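You operate a simulated robot arm through the tools that you are given. There is no shell and no other tool. Be economical: measure what you need, move in short steps, check, and stop when the job is done.

You run a simulated two-armed robot. Do the job below in one go: nothing can be reset, and whatever is moved stays where it is left.

JOB
Pick up the white carton from the upper board of the tall shelf with one hand, pass it to the other hand and put it on the middle shelf of the test bench. Set down upright: white carton.

Only the result counts: the job must be done as asked and must still hold three seconds after the hand-in. Knocking over, shifting, dropping, spilling or breaking anything else fails it.

ROBOT AND FRAMES
Two 7-joint arms with two-finger parallel grippers on one trunk, on a base that drives. Base frame: it is fixed to the floor where the robot stands at the start and does not move with it; the origin is under the middle of the robot, x ahead of it, y to its left, z up. Lengths are in m, angles in rad, forces in N, time in s.
The left shoulder is at the start at [0.02, 0.17, 1.178], the right one opposite. With the tool pointing down near the work surface each hand reaches from about 0.1 to 0.62 m from the robot's upright axis, wherever it stands, measured 20 degrees to its own side. Places, roughly: middle shelf of the test bench [1.1, -1.7, 0.4]. Payload 3.8 kg a hand.
Tool frame (each hand has its own): the origin (TCP) lies between the finger pads and is the grasp point; the fingertips stand 0.03 m ahead of it; z points along the fingers, y is the line along which they close. The gripper opens to 0.11 m. The fingers are 0.02 m wide and 0.01 m thick; the gripper's body (0.048 by 0.112 m) begins 0.055 m behind the TCP.
Orientation is that of the tool frame in the base frame, as [roll, pitch, yaw] about the fixed x, y, z axes, in that order (R = Rz(yaw) Ry(pitch) Rx(roll)). With the fingers straight down and closing along the base's y, the tool's x points along the base's -x, its y along +y and its z along -z.

CONTROLS
- The arms move only by the tool nudge_tool. It takes "left_steps", "right_steps" or both (then of equal length, played together; a hand with none holds still); each is a list of rows, each an object of numbers (a shift or turn left out is 0, a gripper value left out holds the last): "claw": the gripper command, from -1 (fully open) to 1 (shut), values between in proportion; "tx", "ty", "tz": the shift along the base's x, y, z in units of 400 mm (1.0 is 400 mm); "rx", "ry", "rz": the turn, a rotation vector about the base's x, y, z in units of 180 degrees (1.0 is 180 degrees). In form: [{"claw": .., "tx": .., "ty": .., "tz": .., "rx": .., "ry": .., "rz": ..}, ...]. A call has 1 to 12 rows; each row is the pose to reach, as a shift and turn from the pose commanded when the call began. A call with a number of a shift or a turn outside -1 to 1 is refused whole. A row lasts 0.2 s, in which the tool goes at most 0.05 m and 0.15 rad; a call with a longer step from one row to the next is refused whole, and so is a gripper value outside its range. Where a pose cannot be reached the arm comes as near as it can. A force on the tool above 40 N (or 10 N above the force at the start of the call, whichever is more), or a blocked arm, ends the call early, and 0.2 s more pass. Each finger travels about 0.072 m/s and halts on what it meets, pressing with about 32 N; the grip force reading is that of the motor and also rises with nothing between the fingers. The clock runs only during rows and for 0.2 s after the last one: add rows that repeat a pose to give the fingers time. The reply holds the time, the measured pose of the TCP, the force on the tool along the base axes, the opening and the grip force, in the units named above and with some noise, with the torque about the TCP (base axes, N m) and any sound that the robot's microphone picked up.
- Cameras (640 x 400 px; columns grow to the right, rows downward): "scene" is now at [0.1076, 0.0048, 1.4002]; the picture's right is [0.07, -1.00, 0.00], its down [0.13, 0.01, -0.99] and it looks along [0.99, 0.07, 0.13] (base axes); focal length 248 px, centre (320, 200). "left" rides on the left gripper at [0.073, -0.017, -0.103] in its tool frame; the picture's right is [0.23, 0.97, 0.00], its down [-0.76, 0.18, -0.62] and it looks along [-0.61, 0.14, 0.78] (tool axes); focal length 222 px, centre (320, 200). "right" rides on the right gripper at [0.073, 0.017, -0.103] in its tool frame; the picture's right is [-0.23, 0.97, 0.00], its down [-0.76, -0.18, -0.62] and it looks along [-0.61, -0.14, 0.78] (tool axes); focal length 222 px, centre (320, 200). There is no depth. A picture from a camera that has moved, and an enlarged one, comes with that camera's place and axes in the base frame and with its lens.
- get_image(camera): a new picture of that camera. No time passes.
- slide_trunk(by): slides the trunk up (or, below 0, down) by that many m; the arms and the scene camera ride with it, the base frame stays. It gives what a move gives, with no picture.
- roll_base(legs): drives the robot by 1 to 6 legs, each [ahead, turn to the left] in m and rad, along the robot's own axes; the way and the turn of a leg run together, so that a leg with both is an arc; at most 1.5 m and 3.142 rad a leg. The arms and the cameras ride along, it lands a little off, and it stops where it bumps. It gives what a move gives.
- pan_tilt(pan, tilt): turns the head with the scene camera to pan (to the left, within 1.396 rad either way) and tilt (down, from -0.506 to 1.204), counted from straight ahead of the robot. It gives what a move gives.
- enlarge(camera, box): a new picture of the part [left, top, right, bottom] of that camera's present view, enlarged. No time passes.
- finish_job(): hands the job in; it is judged then, once.

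Go step by step. Nothing tells you exact positions but the pictures and the camera data: compare them with the known pose of the tool, close in by small moves and look again before you grip or let go. The budget is 120 turns and 108 pictures, counting those below and the enlarged ones. Unless the task says otherwise, let go and move clear before handing in, and close with one line.

The tools are called as a command line: name --argument value ..., lists and objects as JSON in quotes. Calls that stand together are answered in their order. nudge_tool: Moves the arms, as the interface text tells. Its arguments: {"type":"object","properties":{"left_steps":{"type":"array","items":{"type":"object","properties":{"claw":{"type":"number"},"tx":{"type":"number"},"ty":{"type":"number"},"tz":{"type":"number"},"rx":{"type":"number"},"ry":{"type":"number"},"rz":{"type":"number"}}}},"right_steps":{"type":"array","items":{"type":"object","properties":{"claw":{"type":"number"},"tx":{"type":"number"},"ty":{"type":"number"},"tz":{"type":"number"},"rx":{"type":"number"},"ry":{"type":"number"},"rz":{"type":"number"}}}}},"required":[]} The other tools are called the same way: slide_trunk (by) slides the trunk up or down; roll_base (legs) drives the base; pan_tilt (pan, tilt) turns the head that bears the scene camera; get_image (camera) takes a picture; enlarge (camera, box) takes an enlarged picture of a part of a camera's view; finish_job () hands the job in.

At the start:

```text
time: 0.0
left_eef_pos: [0.274, 0.1029, 1.4093]
left_tool_rot: [-3.139, 0.0, -3.139]
left_force: [-0.4, 0.1, 0.0]
left_moment: [0.03, 0.0, -0.02]
left_finger_gap: 0.1099
left_gripper_force: 0.0
right_eef_pos: [0.3954, -0.1442, 1.4281]
right_tool_rot: [3.14, 0.002, 3.139]
right_force: [0.3, -0.4, -0.7]
right_moment: [-0.01, 0.01, 0.0]
right_finger_gap: 0.1101
right_gripper_force: 0.0
trunk travel left (down, up): [-0.275, 0.295]
robot x, y, heading: [-0.0028, 0.0, 0.003]
head pan, tilt: [0.075, -0.129]
```

scene: 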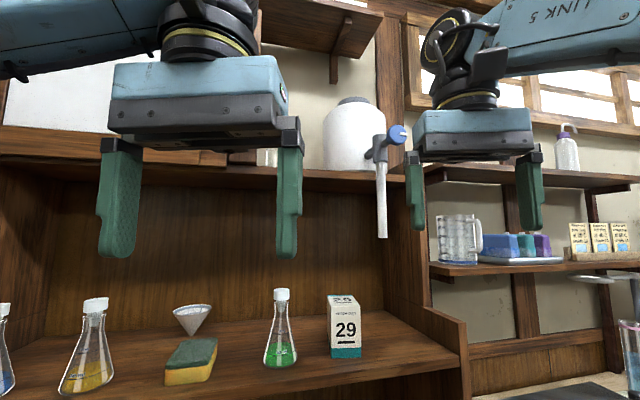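
right: 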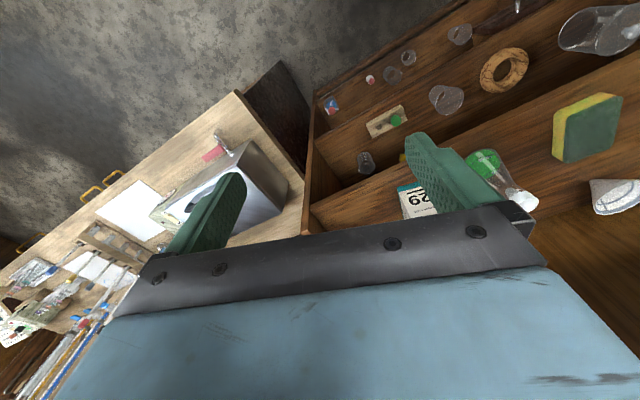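
left: 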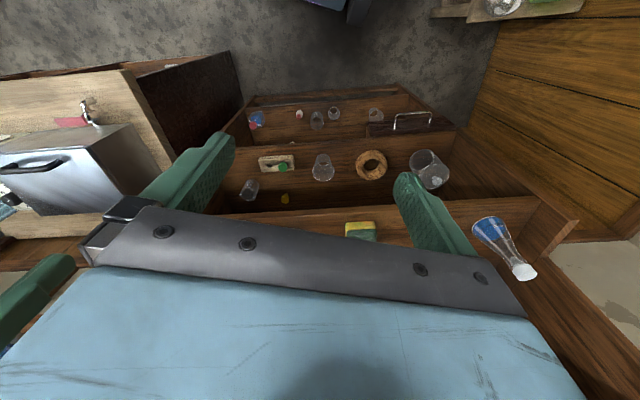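

The tall shelf is ahead, and a white box marked "29" stands on a board with flasks and a sponge. I'll tilt the head to look closer.

pan_tilt --pan 0.0 --tilt 0.45

get_image --camera "scene"

pan_tilt --pan -1.0 --tilt 0.45

get_image --camera "scene"

```text
time: 1.0
left_eef_pos: [0.2726, 0.1025, 1.4088]
left_tool_rot: [-3.139, 0.001, -3.141]
left_force: [0.8, -0.7, 0.2]
left_moment: [0.01, 0.01, 0.0]
left_finger_gap: 0.1098
left_gripper_force: 0.1
right_eef_pos: [0.3967, -0.1433, 1.4278]
right_tool_rot: [3.141, 0.001, 3.139]
right_force: [0.6, -0.4, 0.1]
right_moment: [0.02, 0.02, 0.0]
right_finger_gap: 0.1098
right_gripper_force: 0.1
trunk travel left (down, up): [-0.275, 0.295]
robot x, y, heading: [0.0017, -0.0017, 0.001]
head pan, tilt: [0.0, 0.45]
```

```text
104 pictures are left
camera scene: at [0.1137, -0.0016, 1.3472], right [0.0, -1.0, 0.0], down [-0.43, 0.0, -0.9], along [0.9, 0.0, -0.43], focal length 248 px, centre (320, 200)
```

scene: 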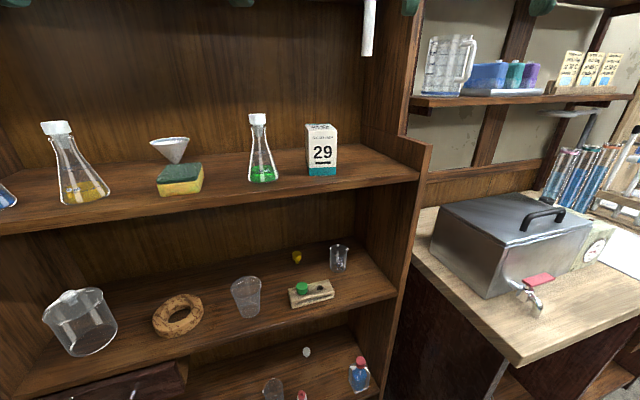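

```text
time: 2.3
left_eef_pos: [0.2754, 0.1015, 1.4079]
left_tool_rot: [-3.139, 0.0, -3.141]
left_force: [0.2, 0.1, 0.4]
left_moment: [-0.07, 0.01, 0.01]
left_finger_gap: 0.1101
left_gripper_force: 0.0
right_eef_pos: [0.3955, -0.1432, 1.4276]
right_tool_rot: [3.141, 0.003, 3.138]
right_force: [-0.7, -0.1, 0.1]
right_moment: [0.01, 0.03, -0.01]
right_finger_gap: 0.11
right_gripper_force: 0.0
trunk travel left (down, up): [-0.275, 0.295]
robot x, y, heading: [0.0, -0.0035, -0.002]
head pan, tilt: [-1.0, 0.45]
```

```text
103 pictures are left
camera scene: at [0.0715, -0.0789, 1.3472], right [-0.84, -0.54, 0.0], down [-0.24, 0.37, -0.9], along [0.49, -0.76, -0.44], focal length 248 px, centre (320, 200)
```

scene: 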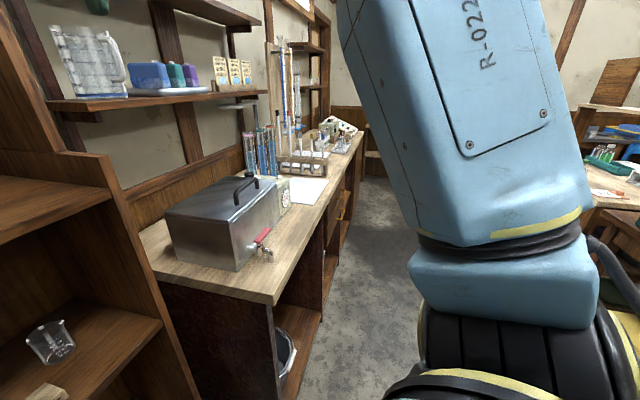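

The carton "29" stands near the right end of the upper board. The bench is to the right with open compartments; I'll enlarge the carton and look further at the bench.

pan_tilt --pan 0.0 --tilt 0.3

enlarge --camera "scene" --box '[220, 60, 420, 185]'

get_image --camera "scene"

```text
time: 3.5
left_eef_pos: [0.2734, 0.1025, 1.4099]
left_tool_rot: [-3.138, 0.001, -3.141]
left_force: [0.1, -0.7, 0.1]
left_moment: [0.01, 0.04, 0.03]
left_finger_gap: 0.1098
left_gripper_force: 0.1
right_eef_pos: [0.3964, -0.1452, 1.4282]
right_tool_rot: [3.139, 0.002, 3.139]
right_force: [0.1, 0.3, -0.4]
right_moment: [0.01, 0.02, 0.0]
right_finger_gap: 0.11
right_gripper_force: 0.1
trunk travel left (down, up): [-0.275, 0.295]
robot x, y, heading: [0.0004, -0.0004, -0.004]
head pan, tilt: [0.0, 0.3]
```

```text
3.20 times, centred on (320, 122) of scene
camera zoom: at [0.1152, -0.0017, 1.3611], right [0.0, -1.0, 0.0], down [-0.3, 0.0, -0.96], along [0.96, 0.0, -0.3], focal length 793 px, centre (320, 448)
```

zoom: 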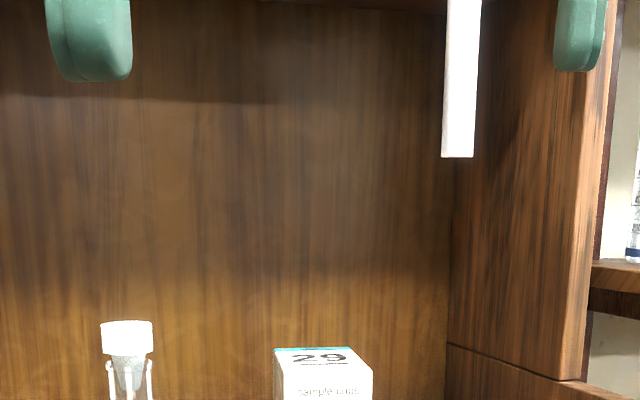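

```text
101 pictures are left
camera scene: at [0.1152, -0.0017, 1.3611], right [0.0, -1.0, 0.0], down [-0.3, 0.0, -0.96], along [0.96, 0.0, -0.3], focal length 248 px, centre (320, 200)
```

scene: 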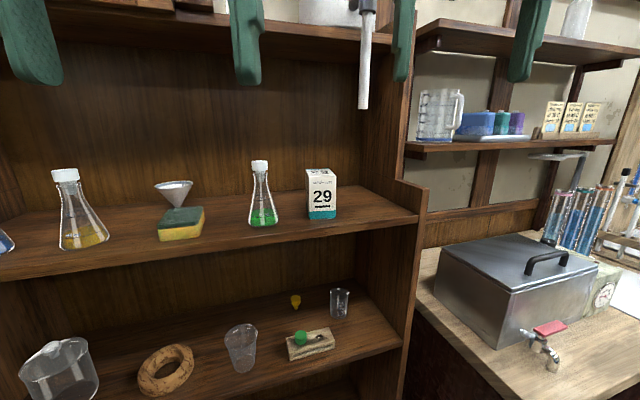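

The carton has "29" on its front face. I'll slide the trunk down 0.15 to get parallax on its distance.

slide_trunk --by -0.15

get_image --camera "scene"

enlarge --camera "scene" --box '[220, 60, 420, 185]'

```text
time: 5.3
left_eef_pos: [0.2739, 0.1013, 1.2587]
left_tool_rot: [-3.139, -0.001, -3.14]
left_force: [-0.4, 0.0, 0.3]
left_moment: [0.0, 0.03, 0.01]
left_finger_gap: 0.1099
left_gripper_force: 0.0
right_eef_pos: [0.3966, -0.1447, 1.2781]
right_tool_rot: [3.139, 0.001, 3.141]
right_force: [-0.3, 0.2, -0.5]
right_moment: [0.02, -0.02, 0.02]
right_finger_gap: 0.1099
right_gripper_force: 0.1
trunk travel left (down, up): [-0.125, 0.445]
robot x, y, heading: [-0.0037, 0.0006, 0.004]
head pan, tilt: [0.0, 0.3]
```

```text
100 pictures are left
camera scene: at [0.1151, -0.0016, 1.2112], right [0.0, -1.0, 0.0], down [-0.3, 0.0, -0.96], along [0.96, 0.0, -0.3], focal length 248 px, centre (320, 200)
```

scene: 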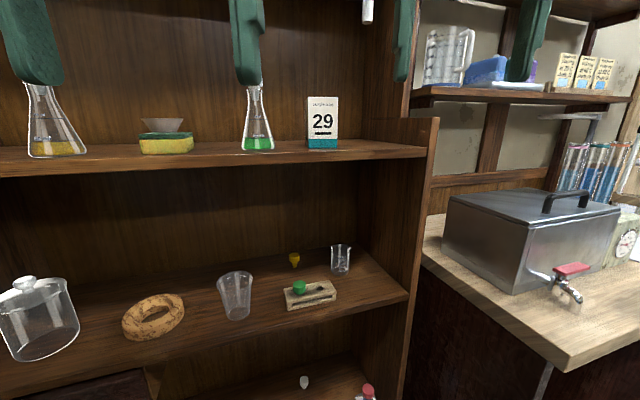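

```text
3.20 times, centred on (320, 122) of scene
camera zoom: at [0.1151, -0.0016, 1.2112], right [0.0, -1.0, 0.0], down [-0.3, 0.0, -0.96], along [0.96, 0.0, -0.3], focal length 793 px, centre (320, 448)
```

zoom: 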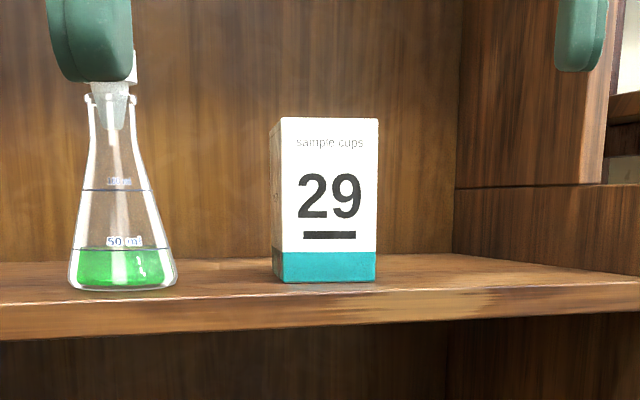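

The carton's front face is at about x 0.61, y -0.005, base z 1.16, about 0.06 wide and 0.095 tall, turned roughly 0.17 rad. The shelf is yawed about 0.33 rad. I'll back off a little and test whether the hands can be rolled by half a turn, which puts the camera on top for a horizontal grip.

roll_base --legs '[[-0.15, 0]]'

nudge_tool --right_steps '[{"rz": 0.045, "claw": -1}, {"rz": 0.09}, {"rz": 0.135}, {"rz": 0.18}, {"rz": 0.225}, {"rz": 0.27}, {"rz": 0.315}, {"rz": 0.36}, {"rz": 0.405}, {"rz": 0.45}, {"rz": 0.495}, {"rz": 0.5}]' --left_steps '[{"rz": -0.045, "claw": -1}, {"rz": -0.09}, {"rz": -0.135}, {"rz": -0.18}, {"rz": -0.225}, {"rz": -0.27}, {"rz": -0.315}, {"rz": -0.36}, {"rz": -0.405}, {"rz": -0.45}, {"rz": -0.495}, {"rz": -0.5}]'

```text
time: 6.7
left_eef_pos: [0.1231, 0.1017, 1.2588]
left_tool_rot: [3.141, 0.001, -3.136]
left_force: [-0.1, -0.9, 0.4]
left_moment: [0.0, -0.01, 0.02]
left_finger_gap: 0.1101
left_gripper_force: 0.0
right_eef_pos: [0.2466, -0.1436, 1.279]
right_tool_rot: [3.139, 0.004, -3.139]
right_force: [0.9, -0.5, 0.2]
right_moment: [0.01, -0.02, 0.02]
right_finger_gap: 0.1099
right_gripper_force: 0.1
trunk travel left (down, up): [-0.125, 0.445]
robot x, y, heading: [-0.1497, 0.0026, 0.001]
head pan, tilt: [0.0, 0.3]
```

```text
time: 9.2
left_eef_pos: [0.0728, 0.0785, 1.2052]
left_tool_rot: [-3.138, 0.004, 1.577]
left_force: [0.0, -0.1, -0.2]
left_moment: [0.01, 0.02, -0.01]
left_finger_gap: 0.1099
left_gripper_force: 0.1
left hand out of reach, approached as far as the arm can: row 8, 9, 10, 11, 12
right_eef_pos: [0.1058, -0.0724, 1.1714]
right_tool_rot: [-3.14, 0.007, -1.577]
right_force: [0.4, -1.0, -0.4]
right_moment: [-0.01, 0.0, -0.03]
right_finger_gap: 0.1099
right_gripper_force: 0.1
right hand out of reach, approached as far as the arm can: row 4, 5, 6, 7, 8, 9, 10, 11, 12
trunk travel left (down, up): [-0.125, 0.445]
robot x, y, heading: [-0.1473, 0.0017, 0.003]
head pan, tilt: [0.0, 0.3]
```

The turn outwards in this direction runs out of reach. I'll undo it and try the opposite direction with the hands further forward.

nudge_tool --right_steps '[{"rz": -0.045}, {"rz": -0.09}, {"rz": -0.135}, {"rz": -0.18}, {"rz": -0.225}, {"rz": -0.27}, {"rz": -0.315}, {"rz": -0.36}, {"rz": -0.405}, {"rz": -0.45}, {"rz": -0.495}, {"rz": -0.5}]' --left_steps '[{"rz": 0.045}, {"rz": 0.09}, {"rz": 0.135}, {"rz": 0.18}, {"rz": 0.225}, {"rz": 0.27}, {"rz": 0.315}, {"rz": 0.36}, {"rz": 0.405}, {"rz": 0.45}, {"rz": 0.495}, {"rz": 0.5}]'

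nudge_tool --right_steps '[{"rz": -0.045}, {"rz": -0.09}, {"rz": -0.135}, {"rz": -0.18}, {"rz": -0.225}, {"rz": -0.27}, {"rz": -0.315}, {"rz": -0.36}, {"rz": -0.405}, {"rz": -0.45}, {"rz": -0.495}, {"rz": -0.5}]'

```text
time: 10.8
left_eef_pos: [0.0765, 0.0764, 1.2045]
left_tool_rot: [-3.14, -0.006, 2.471]
left_force: [14.9, -0.4, -14.6]
left_moment: [-0.44, 0.45, -0.46]
left_finger_gap: 0.1102
left_gripper_force: 0.0
right_eef_pos: [0.1057, -0.0749, 1.1669]
right_tool_rot: [3.139, 0.002, -2.469]
right_force: [0.1, 0.3, -0.3]
right_moment: [-0.02, 0.01, -0.01]
right_finger_gap: 0.1101
right_gripper_force: 0.0
trunk travel left (down, up): [-0.125, 0.445]
robot x, y, heading: [-0.1475, 0.0005, 0.004]
head pan, tilt: [0.0, 0.3]
stopped in row 7 (left hand): the force on the tool passed its limit at 47 N (the readings are from after the stop); the commanded pose is now the measured one
```

```text
time: 13.4
left_eef_pos: [0.0762, 0.0783, 1.2065]
left_tool_rot: [-3.135, -0.004, 2.472]
left_force: [25.2, 5.4, -6.7]
left_moment: [-0.84, 2.33, -1.21]
left_finger_gap: 0.1098
left_gripper_force: 0.1
right_eef_pos: [0.1047, -0.0745, 1.1672]
right_tool_rot: [3.14, 0.002, 2.241]
right_force: [-0.5, 0.1, 0.4]
right_moment: [-0.02, 0.01, -0.02]
right_finger_gap: 0.1101
right_gripper_force: 0.1
trunk travel left (down, up): [-0.125, 0.445]
robot x, y, heading: [-0.1485, 0.0039, 0.005]
head pan, tilt: [0.0, 0.3]
```

The hands came too near each other. I'll separate them and bring them forward.

nudge_tool --right_steps '[{"ty": -0.08, "tx": 0.05}, {"ty": -0.16, "tx": 0.12}, {"ty": -0.2, "tx": 0.22}, {"ty": -0.25, "tx": 0.32}, {"ty": -0.3, "tx": 0.4}]' --left_steps '[{"ty": 0.08, "tx": 0.0}, {"ty": 0.16, "tx": 0.05}, {"ty": 0.24, "tx": 0.12}, {"ty": 0.28, "tx": 0.22}, {"ty": 0.3, "tx": 0.3}]'

get_image --camera "scene"

```text
time: 14.6
left_eef_pos: [0.1963, 0.1976, 1.206]
left_tool_rot: [-3.136, -0.002, 2.467]
left_force: [0.8, 0.3, -0.6]
left_moment: [-0.02, -0.02, 0.02]
left_finger_gap: 0.1102
left_gripper_force: 0.2
right_eef_pos: [0.2665, -0.1953, 1.1671]
right_tool_rot: [3.139, 0.001, 2.245]
right_force: [-0.4, 0.9, 1.4]
right_moment: [-0.03, 0.01, 0.02]
right_finger_gap: 0.1101
right_gripper_force: 0.0
trunk travel left (down, up): [-0.125, 0.445]
robot x, y, heading: [-0.147, 0.0, 0.0]
head pan, tilt: [0.0, 0.3]
```

```text
98 pictures are left
camera scene: at [-0.0338, -0.0015, 1.211], right [0.0, -1.0, 0.0], down [-0.3, 0.0, -0.96], along [0.96, 0.0, -0.3], focal length 248 px, centre (320, 200)
```

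scene: 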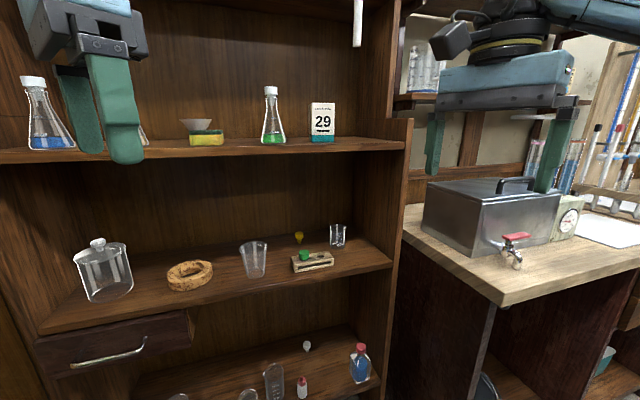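

Now the hands are apart. I'll continue the right hand's roll in the negative direction.

nudge_tool --right_steps '[{"rz": -0.047}, {"rz": -0.094}, {"rz": -0.141}, {"rz": -0.188}, {"rz": -0.235}, {"rz": -0.282}, {"rz": -0.329}, {"rz": -0.376}, {"rz": -0.423}, {"rz": -0.47}, {"rz": -0.517}, {"rz": -0.564}]'

```text
time: 17.2
left_eef_pos: [0.195, 0.1973, 1.2076]
left_tool_rot: [-3.137, -0.001, 2.468]
left_force: [-0.3, -0.9, 1.2]
left_moment: [0.01, 0.01, -0.01]
left_finger_gap: 0.11
left_gripper_force: 0.1
right_eef_pos: [0.2643, -0.1951, 1.1681]
right_tool_rot: [3.14, 0.002, 0.467]
right_force: [1.1, 0.3, -0.7]
right_moment: [-0.04, 0.03, -0.01]
right_finger_gap: 0.1097
right_gripper_force: 0.0
trunk travel left (down, up): [-0.125, 0.445]
robot x, y, heading: [-0.1468, 0.0, 0.007]
head pan, tilt: [0.0, 0.3]
```

The roll works. Next: finish the yaw to about 0.165 and pitch the right hand up to horizontal with the camera on top, moving slightly forward.

nudge_tool --right_steps '[{"rz": -0.047}, {"rz": -0.096}]'

nudge_tool --right_steps '[{"rx": 0.0077, "ry": -0.0463, "tx": 0.03, "ty": 0.02, "tz": 0.02}, {"rx": 0.0154, "ry": -0.0926, "tx": 0.06, "ty": 0.04, "tz": 0.04}, {"rx": 0.0231, "ry": -0.1389, "tx": 0.09, "ty": 0.06, "tz": 0.06}, {"rx": 0.0308, "ry": -0.1852, "tx": 0.12, "ty": 0.08, "tz": 0.08}, {"rx": 0.0385, "ry": -0.2315, "tx": 0.15, "ty": 0.1, "tz": 0.1}, {"rx": 0.0462, "ry": -0.2778, "tx": 0.18, "ty": 0.12, "tz": 0.12}, {"rx": 0.0539, "ry": -0.3241, "tx": 0.21, "ty": 0.14, "tz": 0.14}, {"rx": 0.0616, "ry": -0.3704, "tx": 0.24, "ty": 0.16, "tz": 0.16}, {"rx": 0.0693, "ry": -0.4167, "tx": 0.27, "ty": 0.18, "tz": 0.18}, {"rx": 0.077, "ry": -0.463, "tx": 0.3, "ty": 0.2, "tz": 0.2}, {"rx": 0.0822, "ry": -0.493, "tx": 0.33, "ty": 0.22, "tz": 0.22}, {"rx": 0.0822, "ry": -0.493, "tx": 0.34, "ty": 0.24, "tz": 0.22}]'

get_image --camera "scene"

get_image --camera "right"

```text
refused: row 2 steps farther than a row can; nothing moved
```

```text
time: 19.8
left_eef_pos: [0.1959, 0.197, 1.2066]
left_tool_rot: [-3.138, -0.001, 2.469]
left_force: [-0.9, 1.5, -0.2]
left_moment: [-0.01, -0.03, 0.03]
left_finger_gap: 0.1099
left_gripper_force: 0.1
right_eef_pos: [0.4018, -0.0996, 1.2544]
right_tool_rot: [1.57, -1.264, 1.733]
right_force: [0.4, -0.1, 0.0]
right_moment: [-0.04, 0.0, 0.01]
right_finger_gap: 0.1101
right_gripper_force: 0.0
trunk travel left (down, up): [-0.125, 0.445]
robot x, y, heading: [-0.1509, 0.0006, 0.003]
head pan, tilt: [0.0, 0.3]
```

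```text
97 pictures are left
camera scene: at [-0.0344, -0.0014, 1.2111], right [0.0, -1.0, 0.0], down [-0.3, 0.0, -0.96], along [0.96, 0.0, -0.3], focal length 248 px, centre (320, 200)
```

scene: 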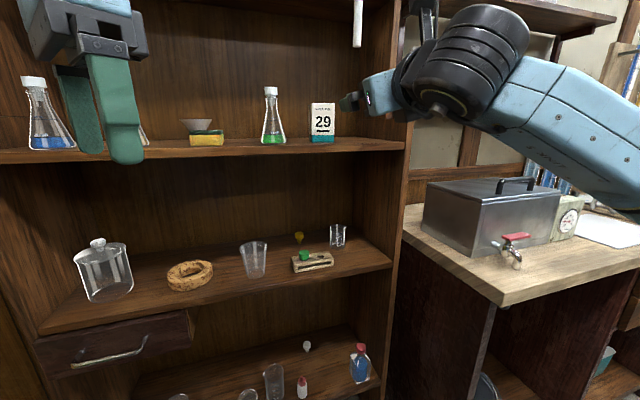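

```text
96 pictures are left
camera right: at [0.2988, -0.1107, 1.3276], right [0.16, -0.98, 0.08], down [-0.61, -0.16, -0.78], along [0.78, 0.08, -0.62], focal length 222 px, centre (320, 200)
```

right: 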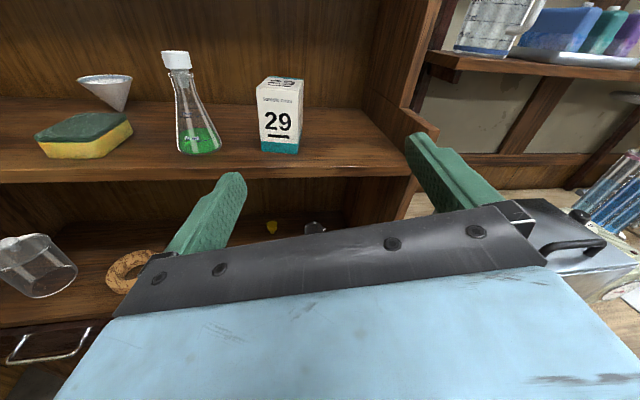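

The hand is horizontal, pointing at yaw 0.16, but rolled by 0.3 rad. I'll level it and take an enlarged view of the carton.

nudge_tool --right_steps '[{"rx": 0.032, "ry": 0.0052}, {"rx": 0.064, "ry": 0.0105}, {"rx": 0.0961, "ry": 0.0157}]'

enlarge --camera "right" --box '[160, 40, 400, 190]'

enlarge --camera "scene" --box '[240, 80, 400, 180]'

```text
time: 20.6
left_eef_pos: [0.195, 0.1973, 1.2071]
left_tool_rot: [-3.136, -0.003, 2.471]
left_force: [0.0, 0.7, 0.7]
left_moment: [-0.02, 0.01, 0.04]
left_finger_gap: 0.1098
left_gripper_force: 0.0
right_eef_pos: [0.4008, -0.0996, 1.2553]
right_tool_rot: [-2.567, -1.57, -0.413]
right_force: [-0.2, 0.1, -0.2]
right_moment: [0.02, 0.02, 0.0]
right_finger_gap: 0.11
right_gripper_force: 0.1
trunk travel left (down, up): [-0.125, 0.445]
robot x, y, heading: [-0.1526, 0.0011, 0.006]
head pan, tilt: [0.0, 0.3]
```

```text
2.67 times, centred on (280, 115) of right
camera zoom: at [0.3025, -0.1329, 1.3265], right [0.16, -0.96, -0.23], down [-0.65, 0.07, -0.76], along [0.75, 0.27, -0.61], focal length 592 px, centre (427, 427)
```

zoom: 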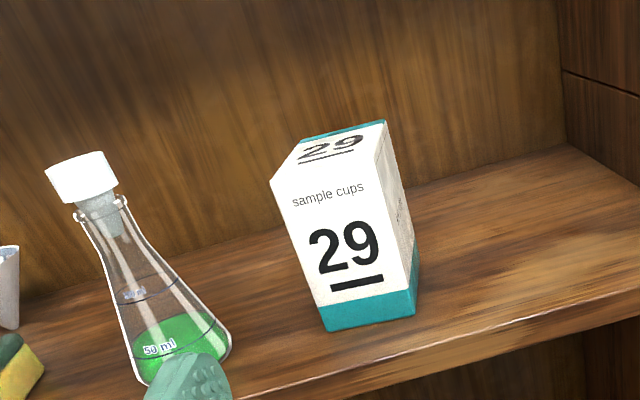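

```text
4.00 times, centred on (320, 130) of scene
camera zoom: at [-0.0344, -0.0014, 1.2111], right [0.0, -1.0, 0.0], down [-0.3, 0.0, -0.96], along [0.96, 0.0, -0.3], focal length 991 px, centre (320, 480)
```

zoom: 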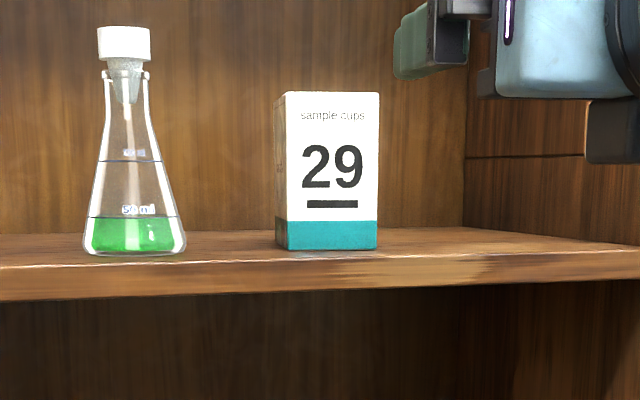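

Carton centre is about (0.632, -0.005), base z 1.165, top 1.258, yaw about 0.15. I'll line the right hand up on the approach line at z 1.20 with partly open fingers, tuck the left hand away, then roll forward.

nudge_tool --right_steps '[{"tx": -0.05, "ty": 0.06, "tz": -0.046, "claw": -0.65}, {"tx": -0.1, "ty": 0.13, "tz": -0.092}, {"tx": -0.1, "ty": 0.19, "tz": -0.138}, {"tx": -0.1, "ty": 0.19, "tz": -0.138}]' --left_steps '[{"tz": 0.1}, {"tz": 0.2, "ty": 0.05}, {"tx": -0.06, "ty": 0.1, "tz": 0.25}, {"tx": -0.12, "ty": 0.1, "tz": 0.25}]'

roll_base --legs '[[0.14, 0]]'

get_image --camera "right"

get_image --camera "scene"

```text
time: 21.6
left_eef_pos: [0.1411, 0.2123, 1.2622]
left_tool_rot: [-3.137, -0.001, 2.471]
left_force: [-0.2, 0.2, -0.2]
left_moment: [-0.02, 0.0, -0.01]
left_finger_gap: 0.1098
left_gripper_force: 0.1
left hand out of reach, approached as far as the arm can: row 2, 3, 4
right_eef_pos: [0.3608, -0.0232, 1.1987]
right_tool_rot: [-2.859, -1.569, -0.118]
right_force: [0.1, 0.5, 0.6]
right_moment: [0.0, -0.03, 0.0]
right_finger_gap: 0.0908
right_gripper_force: 0.0
trunk travel left (down, up): [-0.125, 0.445]
robot x, y, heading: [-0.1503, -0.0014, 0.006]
head pan, tilt: [0.0, 0.3]
```

```text
time: 22.9
left_eef_pos: [0.28, 0.2132, 1.2617]
left_tool_rot: [-3.136, -0.001, 2.469]
left_force: [0.5, 0.3, -0.7]
left_moment: [0.0, 0.05, 0.0]
left_finger_gap: 0.11
left_gripper_force: 0.0
right_eef_pos: [0.4994, -0.0229, 1.1992]
right_tool_rot: [-3.107, -1.569, 0.128]
right_force: [-0.1, -1.2, -0.3]
right_moment: [0.0, -0.03, -0.02]
right_finger_gap: 0.0911
right_gripper_force: 0.0
trunk travel left (down, up): [-0.125, 0.445]
robot x, y, heading: [-0.0114, -0.0015, 0.007]
head pan, tilt: [0.0, 0.3]
```

```text
93 pictures are left
camera right: at [0.4013, -0.0562, 1.2704], right [0.16, -0.96, -0.23], down [-0.65, 0.07, -0.76], along [0.75, 0.27, -0.61], focal length 222 px, centre (320, 200)
```

right: 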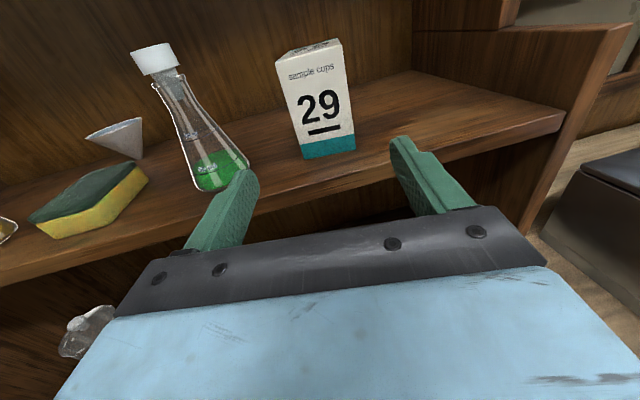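

```text
92 pictures are left
camera scene: at [0.1047, -0.0009, 1.211], right [0.0, -1.0, 0.0], down [-0.3, 0.0, -0.95], along [0.95, 0.0, -0.3], focal length 248 px, centre (320, 200)
```

scene: 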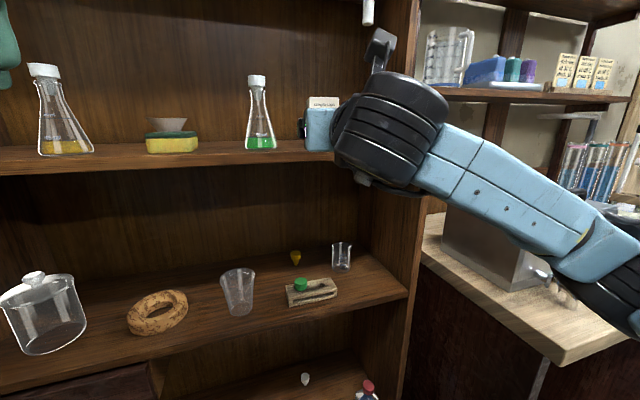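

The wrist's round housing sits behind the hand; I need to know where the board's front edge is so it won't hit. Enlarging.

enlarge --camera "right" --box '[200, 60, 440, 210]'

enlarge --camera "scene" --box '[240, 40, 480, 220]'

```text
2.67 times, centred on (320, 135) of right
camera zoom: at [0.4013, -0.0562, 1.2704], right [0.16, -0.96, -0.23], down [-0.65, 0.07, -0.76], along [0.75, 0.27, -0.61], focal length 592 px, centre (320, 373)
```

zoom: 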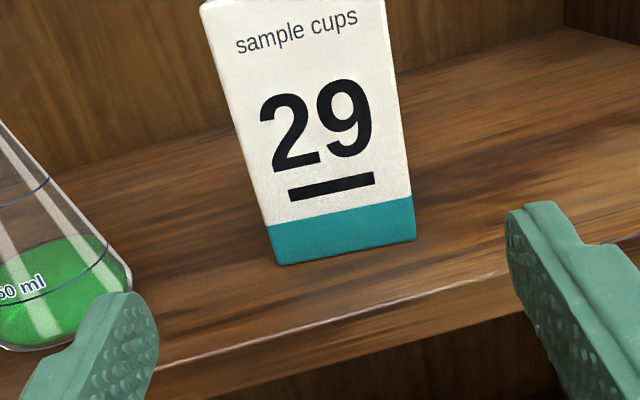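

```text
2.22 times, centred on (360, 130) of scene
camera zoom: at [0.1047, -0.0009, 1.211], right [0.0, -1.0, 0.0], down [-0.3, 0.0, -0.95], along [0.95, 0.0, -0.3], focal length 550 px, centre (231, 356)
```

zoom: 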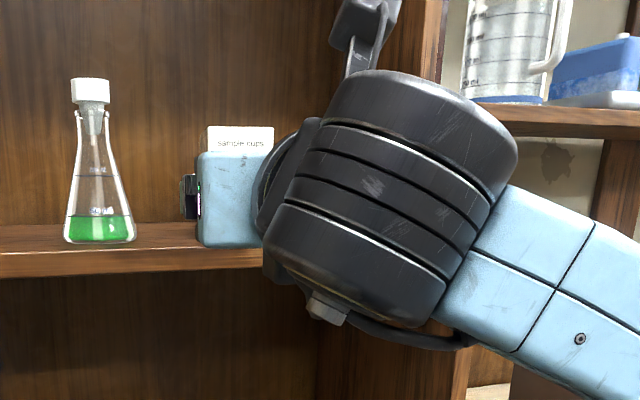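

The board edge is at x≈0.556 there, carton front at 0.60, and the housing will stay outside the board. Advancing most of the way.

nudge_tool --right_steps '[{"tx": 0.08, "ty": 0.011}, {"tx": 0.16, "ty": 0.022}, {"tx": 0.22, "ty": 0.031}]'

get_image --camera "right"

```text
time: 23.7
left_eef_pos: [0.28, 0.2125, 1.2647]
left_tool_rot: [-3.135, 0.0, 2.47]
left_force: [-0.9, 0.3, 1.1]
left_moment: [0.0, 0.02, 0.03]
left_finger_gap: 0.1102
left_gripper_force: 0.0
right_eef_pos: [0.5867, -0.0114, 1.1999]
right_tool_rot: [2.947, -1.569, 0.361]
right_force: [-0.6, -1.0, 0.3]
right_moment: [0.0, 0.0, 0.0]
right_finger_gap: 0.0907
right_gripper_force: 0.0
trunk travel left (down, up): [-0.125, 0.445]
robot x, y, heading: [-0.0095, 0.0011, 0.003]
head pan, tilt: [0.0, 0.3]
```

```text
89 pictures are left
camera right: at [0.489, -0.0447, 1.2715], right [0.16, -0.96, -0.23], down [-0.65, 0.07, -0.76], along [0.75, 0.27, -0.61], focal length 222 px, centre (320, 200)
```

right: 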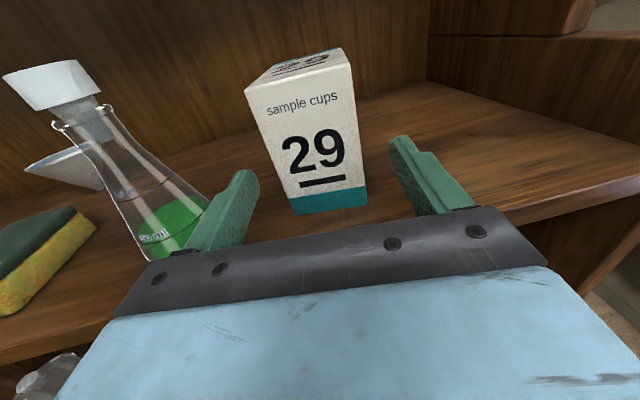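

The carton is centred between the fingers and the flask is clear. Final advance, then close.

nudge_tool --right_steps '[{"tx": 0.045, "ty": 0.007}, {"tx": 0.085, "ty": 0.013}, {"tx": 0.085, "ty": 0.013}]'

get_image --camera "right"

```text
time: 24.5
left_eef_pos: [0.279, 0.2133, 1.2624]
left_tool_rot: [-3.135, -0.001, 2.471]
left_force: [0.5, -0.7, 0.1]
left_moment: [-0.01, 0.01, 0.02]
left_finger_gap: 0.1097
left_gripper_force: 0.1
right_eef_pos: [0.6198, -0.0057, 1.2002]
right_tool_rot: [2.985, -1.568, 0.324]
right_force: [-0.3, -0.2, -0.6]
right_moment: [-0.02, -0.01, 0.02]
right_finger_gap: 0.0906
right_gripper_force: 0.0
trunk travel left (down, up): [-0.125, 0.445]
robot x, y, heading: [-0.012, -0.0018, 0.006]
head pan, tilt: [0.0, 0.3]
```

```text
88 pictures are left
camera right: at [0.5216, -0.0387, 1.271], right [0.16, -0.96, -0.23], down [-0.65, 0.07, -0.76], along [0.75, 0.27, -0.61], focal length 222 px, centre (320, 200)
```

right: 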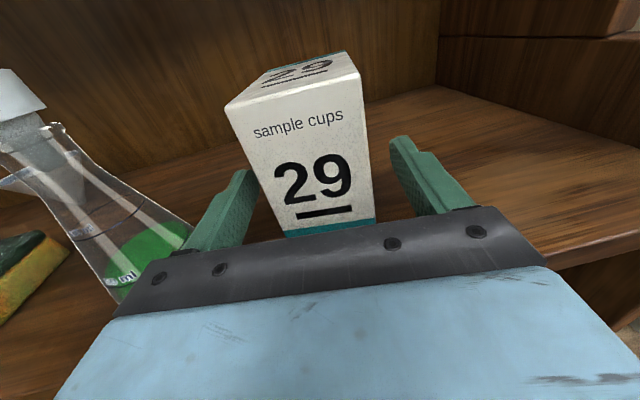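

In position; closing the right gripper.

nudge_tool --right_steps '[{"claw": -0.2}, {"claw": 0.1}, {"claw": 0.5}, {"claw": 1}, {"claw": 1}]'

get_image --camera "right"

```text
time: 25.7
left_eef_pos: [0.2793, 0.2128, 1.2624]
left_tool_rot: [-3.136, 0.0, 2.47]
left_force: [0.4, -0.3, 0.1]
left_moment: [0.02, -0.02, 0.0]
left_finger_gap: 0.1103
left_gripper_force: 0.0
right_eef_pos: [0.6199, -0.006, 1.1992]
right_tool_rot: [3.126, -1.569, 0.18]
right_force: [0.6, 0.3, 1.5]
right_moment: [-0.04, -0.06, -0.02]
right_finger_gap: 0.0578
right_gripper_force: 32.4
trunk travel left (down, up): [-0.125, 0.445]
robot x, y, heading: [-0.0115, 0.0018, 0.001]
head pan, tilt: [0.0, 0.3]
```

```text
87 pictures are left
camera right: at [0.5214, -0.039, 1.2712], right [0.16, -0.96, -0.23], down [-0.64, 0.07, -0.76], along [0.75, 0.27, -0.61], focal length 222 px, centre (320, 200)
```

right: 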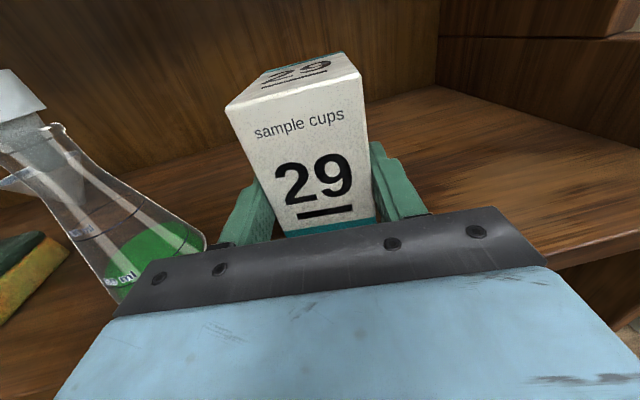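

Gripped, width 0.058. Now lift 0.04 and withdraw along the hand's axis.

nudge_tool --right_steps '[{"tz": 0.03, "claw": 1}, {"tz": 0.06}, {"tz": 0.1}, {"tz": 0.1, "tx": -0.06, "ty": -0.01}, {"tz": 0.1, "tx": -0.16, "ty": -0.025}, {"tz": 0.1, "tx": -0.26, "ty": -0.04}]'

get_image --camera "right"

```text
time: 27.1
left_eef_pos: [0.2778, 0.2133, 1.2621]
left_tool_rot: [-3.137, 0.0, 2.47]
left_force: [-0.1, 0.1, 0.5]
left_moment: [-0.01, -0.02, -0.01]
left_finger_gap: 0.1099
left_gripper_force: 0.0
right_eef_pos: [0.5165, -0.0209, 1.2394]
right_tool_rot: [-3.101, -1.568, 0.124]
right_force: [0.2, -0.3, -1.6]
right_moment: [-0.01, 0.06, 0.01]
right_finger_gap: 0.0577
right_gripper_force: 31.6
trunk travel left (down, up): [-0.125, 0.445]
robot x, y, heading: [-0.0121, 0.0012, 0.002]
head pan, tilt: [0.0, 0.3]
```

```text
86 pictures are left
camera right: at [0.4176, -0.0538, 1.3108], right [0.16, -0.96, -0.23], down [-0.65, 0.07, -0.76], along [0.75, 0.27, -0.61], focal length 222 px, centre (320, 200)
```

right: 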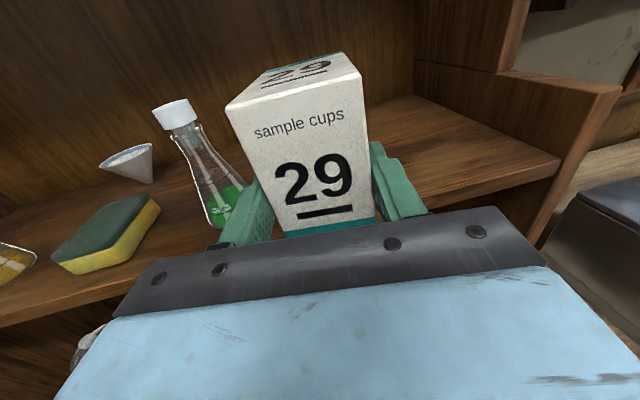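

The carton is held and clear. I'll back off to the earlier place and look to both sides for room.

roll_base --legs '[[-0.15, 0]]'

pan_tilt --pan -1.396 --tilt 0.5

get_image --camera "scene"

pan_tilt --pan 1.396 --tilt 0.5

get_image --camera "scene"

```text
time: 28.4
left_eef_pos: [0.1302, 0.212, 1.2649]
left_tool_rot: [-3.137, 0.001, 2.471]
left_force: [-0.4, -0.4, 0.0]
left_moment: [0.01, -0.02, -0.05]
left_finger_gap: 0.1101
left_gripper_force: 0.1
right_eef_pos: [0.3677, -0.0203, 1.2413]
right_tool_rot: [3.048, -1.57, 0.257]
right_force: [-0.5, -0.4, -1.5]
right_moment: [-0.01, 0.05, -0.01]
right_finger_gap: 0.0582
right_gripper_force: 32.3
trunk travel left (down, up): [-0.125, 0.445]
robot x, y, heading: [-0.1595, -0.0017, 0.005]
head pan, tilt: [0.0, 0.3]
```

```text
time: 30.0
left_eef_pos: [0.1316, 0.2125, 1.2633]
left_tool_rot: [-3.137, 0.0, 2.472]
left_force: [0.7, -0.4, -0.4]
left_moment: [-0.02, -0.03, 0.02]
left_finger_gap: 0.11
left_gripper_force: 0.0
right_eef_pos: [0.3696, -0.021, 1.2393]
right_tool_rot: [-3.141, -1.569, 0.165]
right_force: [0.4, -0.1, -0.9]
right_moment: [-0.02, 0.06, 0.0]
right_finger_gap: 0.0576
right_gripper_force: 31.8
trunk travel left (down, up): [-0.125, 0.445]
robot x, y, heading: [-0.1599, 0.0004, 0.004]
head pan, tilt: [-1.396, 0.499]
```

```text
85 pictures are left
camera scene: at [-0.1207, -0.0914, 1.1927], right [-0.98, -0.18, 0.0], down [-0.09, 0.47, -0.88], along [0.16, -0.86, -0.48], focal length 248 px, centre (320, 200)
```

scene: 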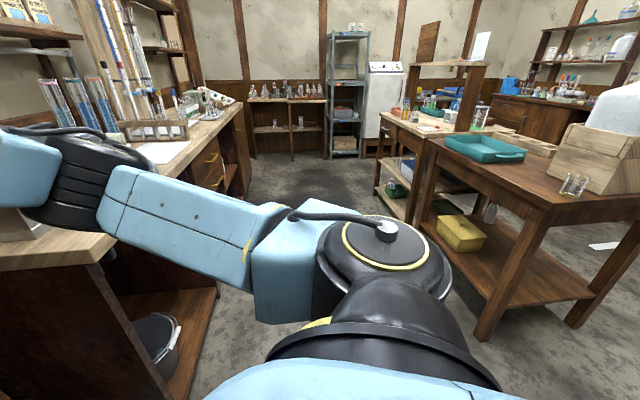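

```text
time: 32.4
left_eef_pos: [0.1313, 0.2118, 1.2629]
left_tool_rot: [-3.136, 0.0, 2.473]
left_force: [0.0, 0.4, -0.2]
left_moment: [-0.02, -0.01, 0.0]
left_finger_gap: 0.11
left_gripper_force: 0.0
right_eef_pos: [0.369, -0.0206, 1.2387]
right_tool_rot: [-3.138, -1.569, 0.162]
right_force: [0.1, -0.4, -1.1]
right_moment: [-0.04, 0.06, 0.0]
right_finger_gap: 0.0577
right_gripper_force: 31.6
trunk travel left (down, up): [-0.125, 0.445]
robot x, y, heading: [-0.1587, -0.0021, 0.001]
head pan, tilt: [1.396, 0.499]
```

```text
84 pictures are left
camera scene: at [-0.1214, 0.0878, 1.1927], right [0.99, -0.17, 0.0], down [-0.08, -0.47, -0.88], along [0.15, 0.87, -0.48], focal length 248 px, centre (320, 200)
```

scene: 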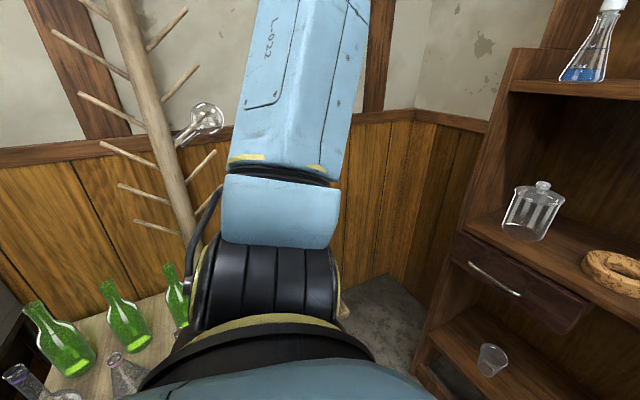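

The left rear has a table with bottles, so I stay clear of it. I'll carry the carton into the aisle towards the bench with gentle arcs, then look.

roll_base --legs '[[0.2, -1.4], [0.5, -0.1]]'

pan_tilt --pan 0.3 --tilt 0.5

get_image --camera "scene"

```text
time: 38.9
left_eef_pos: [0.2569, -0.8988, 1.2638]
left_tool_rot: [-3.137, -0.002, 0.944]
left_force: [0.2, -0.7, -0.1]
left_moment: [0.03, 0.01, 0.02]
left_finger_gap: 0.1098
left_gripper_force: 0.1
right_eef_pos: [0.0333, -1.1468, 1.239]
right_tool_rot: [-3.124, -1.57, -1.38]
right_force: [0.0, 0.0, -1.1]
right_moment: [0.03, -0.02, 0.02]
right_finger_gap: 0.0578
right_gripper_force: 32.1
trunk travel left (down, up): [-0.125, 0.445]
robot x, y, heading: [0.0319, -0.6142, -1.529]
head pan, tilt: [1.396, 0.499]
```

```text
time: 40.2
left_eef_pos: [0.2552, -0.8984, 1.263]
left_tool_rot: [-3.138, 0.0, 0.945]
left_force: [1.3, 0.5, 1.1]
left_moment: [0.01, -0.02, -0.01]
left_finger_gap: 0.11
left_gripper_force: 0.0
right_eef_pos: [0.034, -1.1464, 1.2389]
right_tool_rot: [3.118, -1.569, -1.344]
right_force: [-0.7, 0.0, -1.1]
right_moment: [0.07, 0.04, 0.0]
right_finger_gap: 0.0578
right_gripper_force: 32.3
trunk travel left (down, up): [-0.125, 0.445]
robot x, y, heading: [0.0301, -0.6199, -1.522]
head pan, tilt: [0.3, 0.499]
```

```text
83 pictures are left
camera scene: at [0.0637, -0.7249, 1.1927], right [-0.94, -0.34, 0.0], down [-0.16, 0.45, -0.88], along [0.3, -0.83, -0.48], focal length 248 px, centre (320, 200)
```

scene: 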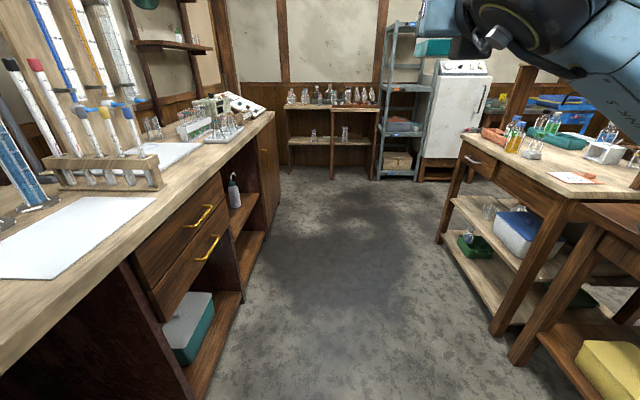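

The bench has a drawer bay and then an open bay whose middle shelf bears a bottle, near (1.05, -1.82). I'll drive in front of it and face it.

roll_base --legs '[[0, 0.14], [1.25, 0], [0, 1.6]]'

pan_tilt --pan 0.0 --tilt 0.75

get_image --camera "scene"

```text
time: 51.0
left_eef_pos: [0.4893, -1.5568, 1.2633]
left_tool_rot: [-3.136, 0.001, 2.693]
left_force: [-0.6, 0.9, 0.4]
left_moment: [0.01, 0.0, 0.01]
left_finger_gap: 0.1101
left_gripper_force: 0.1
right_eef_pos: [0.7726, -1.7322, 1.2395]
right_tool_rot: [3.083, -1.57, 0.445]
right_force: [0.0, -0.3, -1.6]
right_moment: [-0.04, 0.07, -0.01]
right_finger_gap: 0.0575
right_gripper_force: 31.9
trunk travel left (down, up): [-0.125, 0.445]
robot x, y, heading: [0.2504, -1.8281, 0.223]
head pan, tilt: [0.3, 0.499]
```

```text
time: 51.8
left_eef_pos: [0.4896, -1.5565, 1.2636]
left_tool_rot: [-3.136, -0.001, 2.692]
left_force: [-0.4, -0.6, -0.1]
left_moment: [0.0, 0.02, 0.02]
left_finger_gap: 0.1099
left_gripper_force: 0.1
right_eef_pos: [0.7725, -1.7309, 1.238]
right_tool_rot: [3.13, -1.569, 0.398]
right_force: [0.5, -0.9, -1.0]
right_moment: [-0.01, 0.06, 0.01]
right_finger_gap: 0.0575
right_gripper_force: 31.5
trunk travel left (down, up): [-0.125, 0.445]
robot x, y, heading: [0.2496, -1.8278, 0.228]
head pan, tilt: [0.0, 0.75]
```

```text
82 pictures are left
camera scene: at [0.3551, -1.8067, 1.1708], right [0.22, -0.97, 0.0], down [-0.66, -0.15, -0.73], along [0.71, 0.16, -0.68], focal length 248 px, centre (320, 200)
```

scene: 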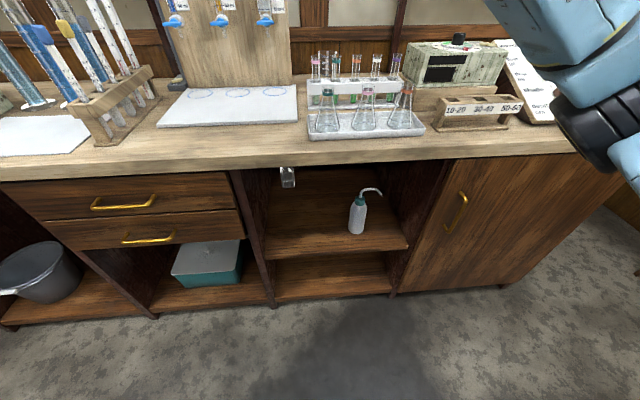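

The bay is clear to see: its shelf front runs from (0.82,-1.51) to (0.97,-2.01) at z 0.4, with a wash bottle near (0.99,-1.81), so the left half is free. I'll back up a little and turn the left hand camera-side-up for the hand-over.

roll_base --legs '[[-0.12, 0]]'

nudge_tool --left_steps '[{"rz": 0.047, "ty": 0.05}, {"rz": 0.094, "ty": 0.1}, {"rz": 0.141, "ty": 0.15}, {"rz": 0.188, "ty": 0.2}, {"rz": 0.235, "ty": 0.2}, {"rz": 0.282, "ty": 0.2}, {"rz": 0.329, "ty": 0.2}, {"rz": 0.376, "ty": 0.2}, {"rz": 0.423, "ty": 0.2}, {"rz": 0.47, "ty": 0.2}, {"rz": 0.517, "ty": 0.2}, {"rz": 0.564, "ty": 0.2}]'

nudge_tool --left_steps '[{"rz": 0.044}, {"rz": 0.088}, {"rz": 0.132}, {"rz": 0.176}, {"rz": 0.22}, {"rz": 0.264}, {"rz": 0.308}, {"rz": 0.352}, {"rz": 0.396}]'

```text
time: 53.0
left_eef_pos: [0.3711, -1.585, 1.264]
left_tool_rot: [-3.137, 0.001, 2.693]
left_force: [-0.5, 0.1, 0.5]
left_moment: [0.03, 0.01, 0.01]
left_finger_gap: 0.1102
left_gripper_force: 0.2
right_eef_pos: [0.6535, -1.7588, 1.2398]
right_tool_rot: [3.016, -1.568, 0.513]
right_force: [0.4, 0.2, -1.9]
right_moment: [-0.04, 0.07, -0.01]
right_finger_gap: 0.0579
right_gripper_force: 31.4
trunk travel left (down, up): [-0.125, 0.445]
robot x, y, heading: [0.1344, -1.8582, 0.218]
head pan, tilt: [0.0, 0.75]
```

```text
time: 55.6
left_eef_pos: [0.3805, -1.5079, 1.2543]
left_tool_rot: [-3.136, 0.0, -1.814]
left_force: [0.2, 0.6, 0.5]
left_moment: [-0.05, 0.0, -0.01]
left_finger_gap: 0.11
left_gripper_force: 0.0
left hand out of reach, approached as far as the arm can: row 2, 3, 4, 5, 6, 7, 8, 9, 10, 11, 12
right_eef_pos: [0.6556, -1.7581, 1.239]
right_tool_rot: [3.128, -1.566, 0.401]
right_force: [0.8, -0.1, -1.1]
right_moment: [-0.06, 0.05, 0.0]
right_finger_gap: 0.0577
right_gripper_force: 31.7
trunk travel left (down, up): [-0.125, 0.445]
robot x, y, heading: [0.1339, -1.8539, 0.226]
head pan, tilt: [0.0, 0.75]
```

```text
time: 57.6
left_eef_pos: [0.3818, -1.5083, 1.2542]
left_tool_rot: [-3.134, -0.001, -0.572]
left_force: [0.4, 0.4, -0.6]
left_moment: [-0.01, -0.02, 0.0]
left_finger_gap: 0.11
left_gripper_force: 0.1
right_eef_pos: [0.6549, -1.7584, 1.2391]
right_tool_rot: [3.117, -1.568, 0.41]
right_force: [-0.1, -0.1, -1.9]
right_moment: [-0.02, 0.05, -0.02]
right_finger_gap: 0.0578
right_gripper_force: 31.9
trunk travel left (down, up): [-0.125, 0.445]
robot x, y, heading: [0.1371, -1.8532, 0.229]
head pan, tilt: [0.0, 0.75]
```

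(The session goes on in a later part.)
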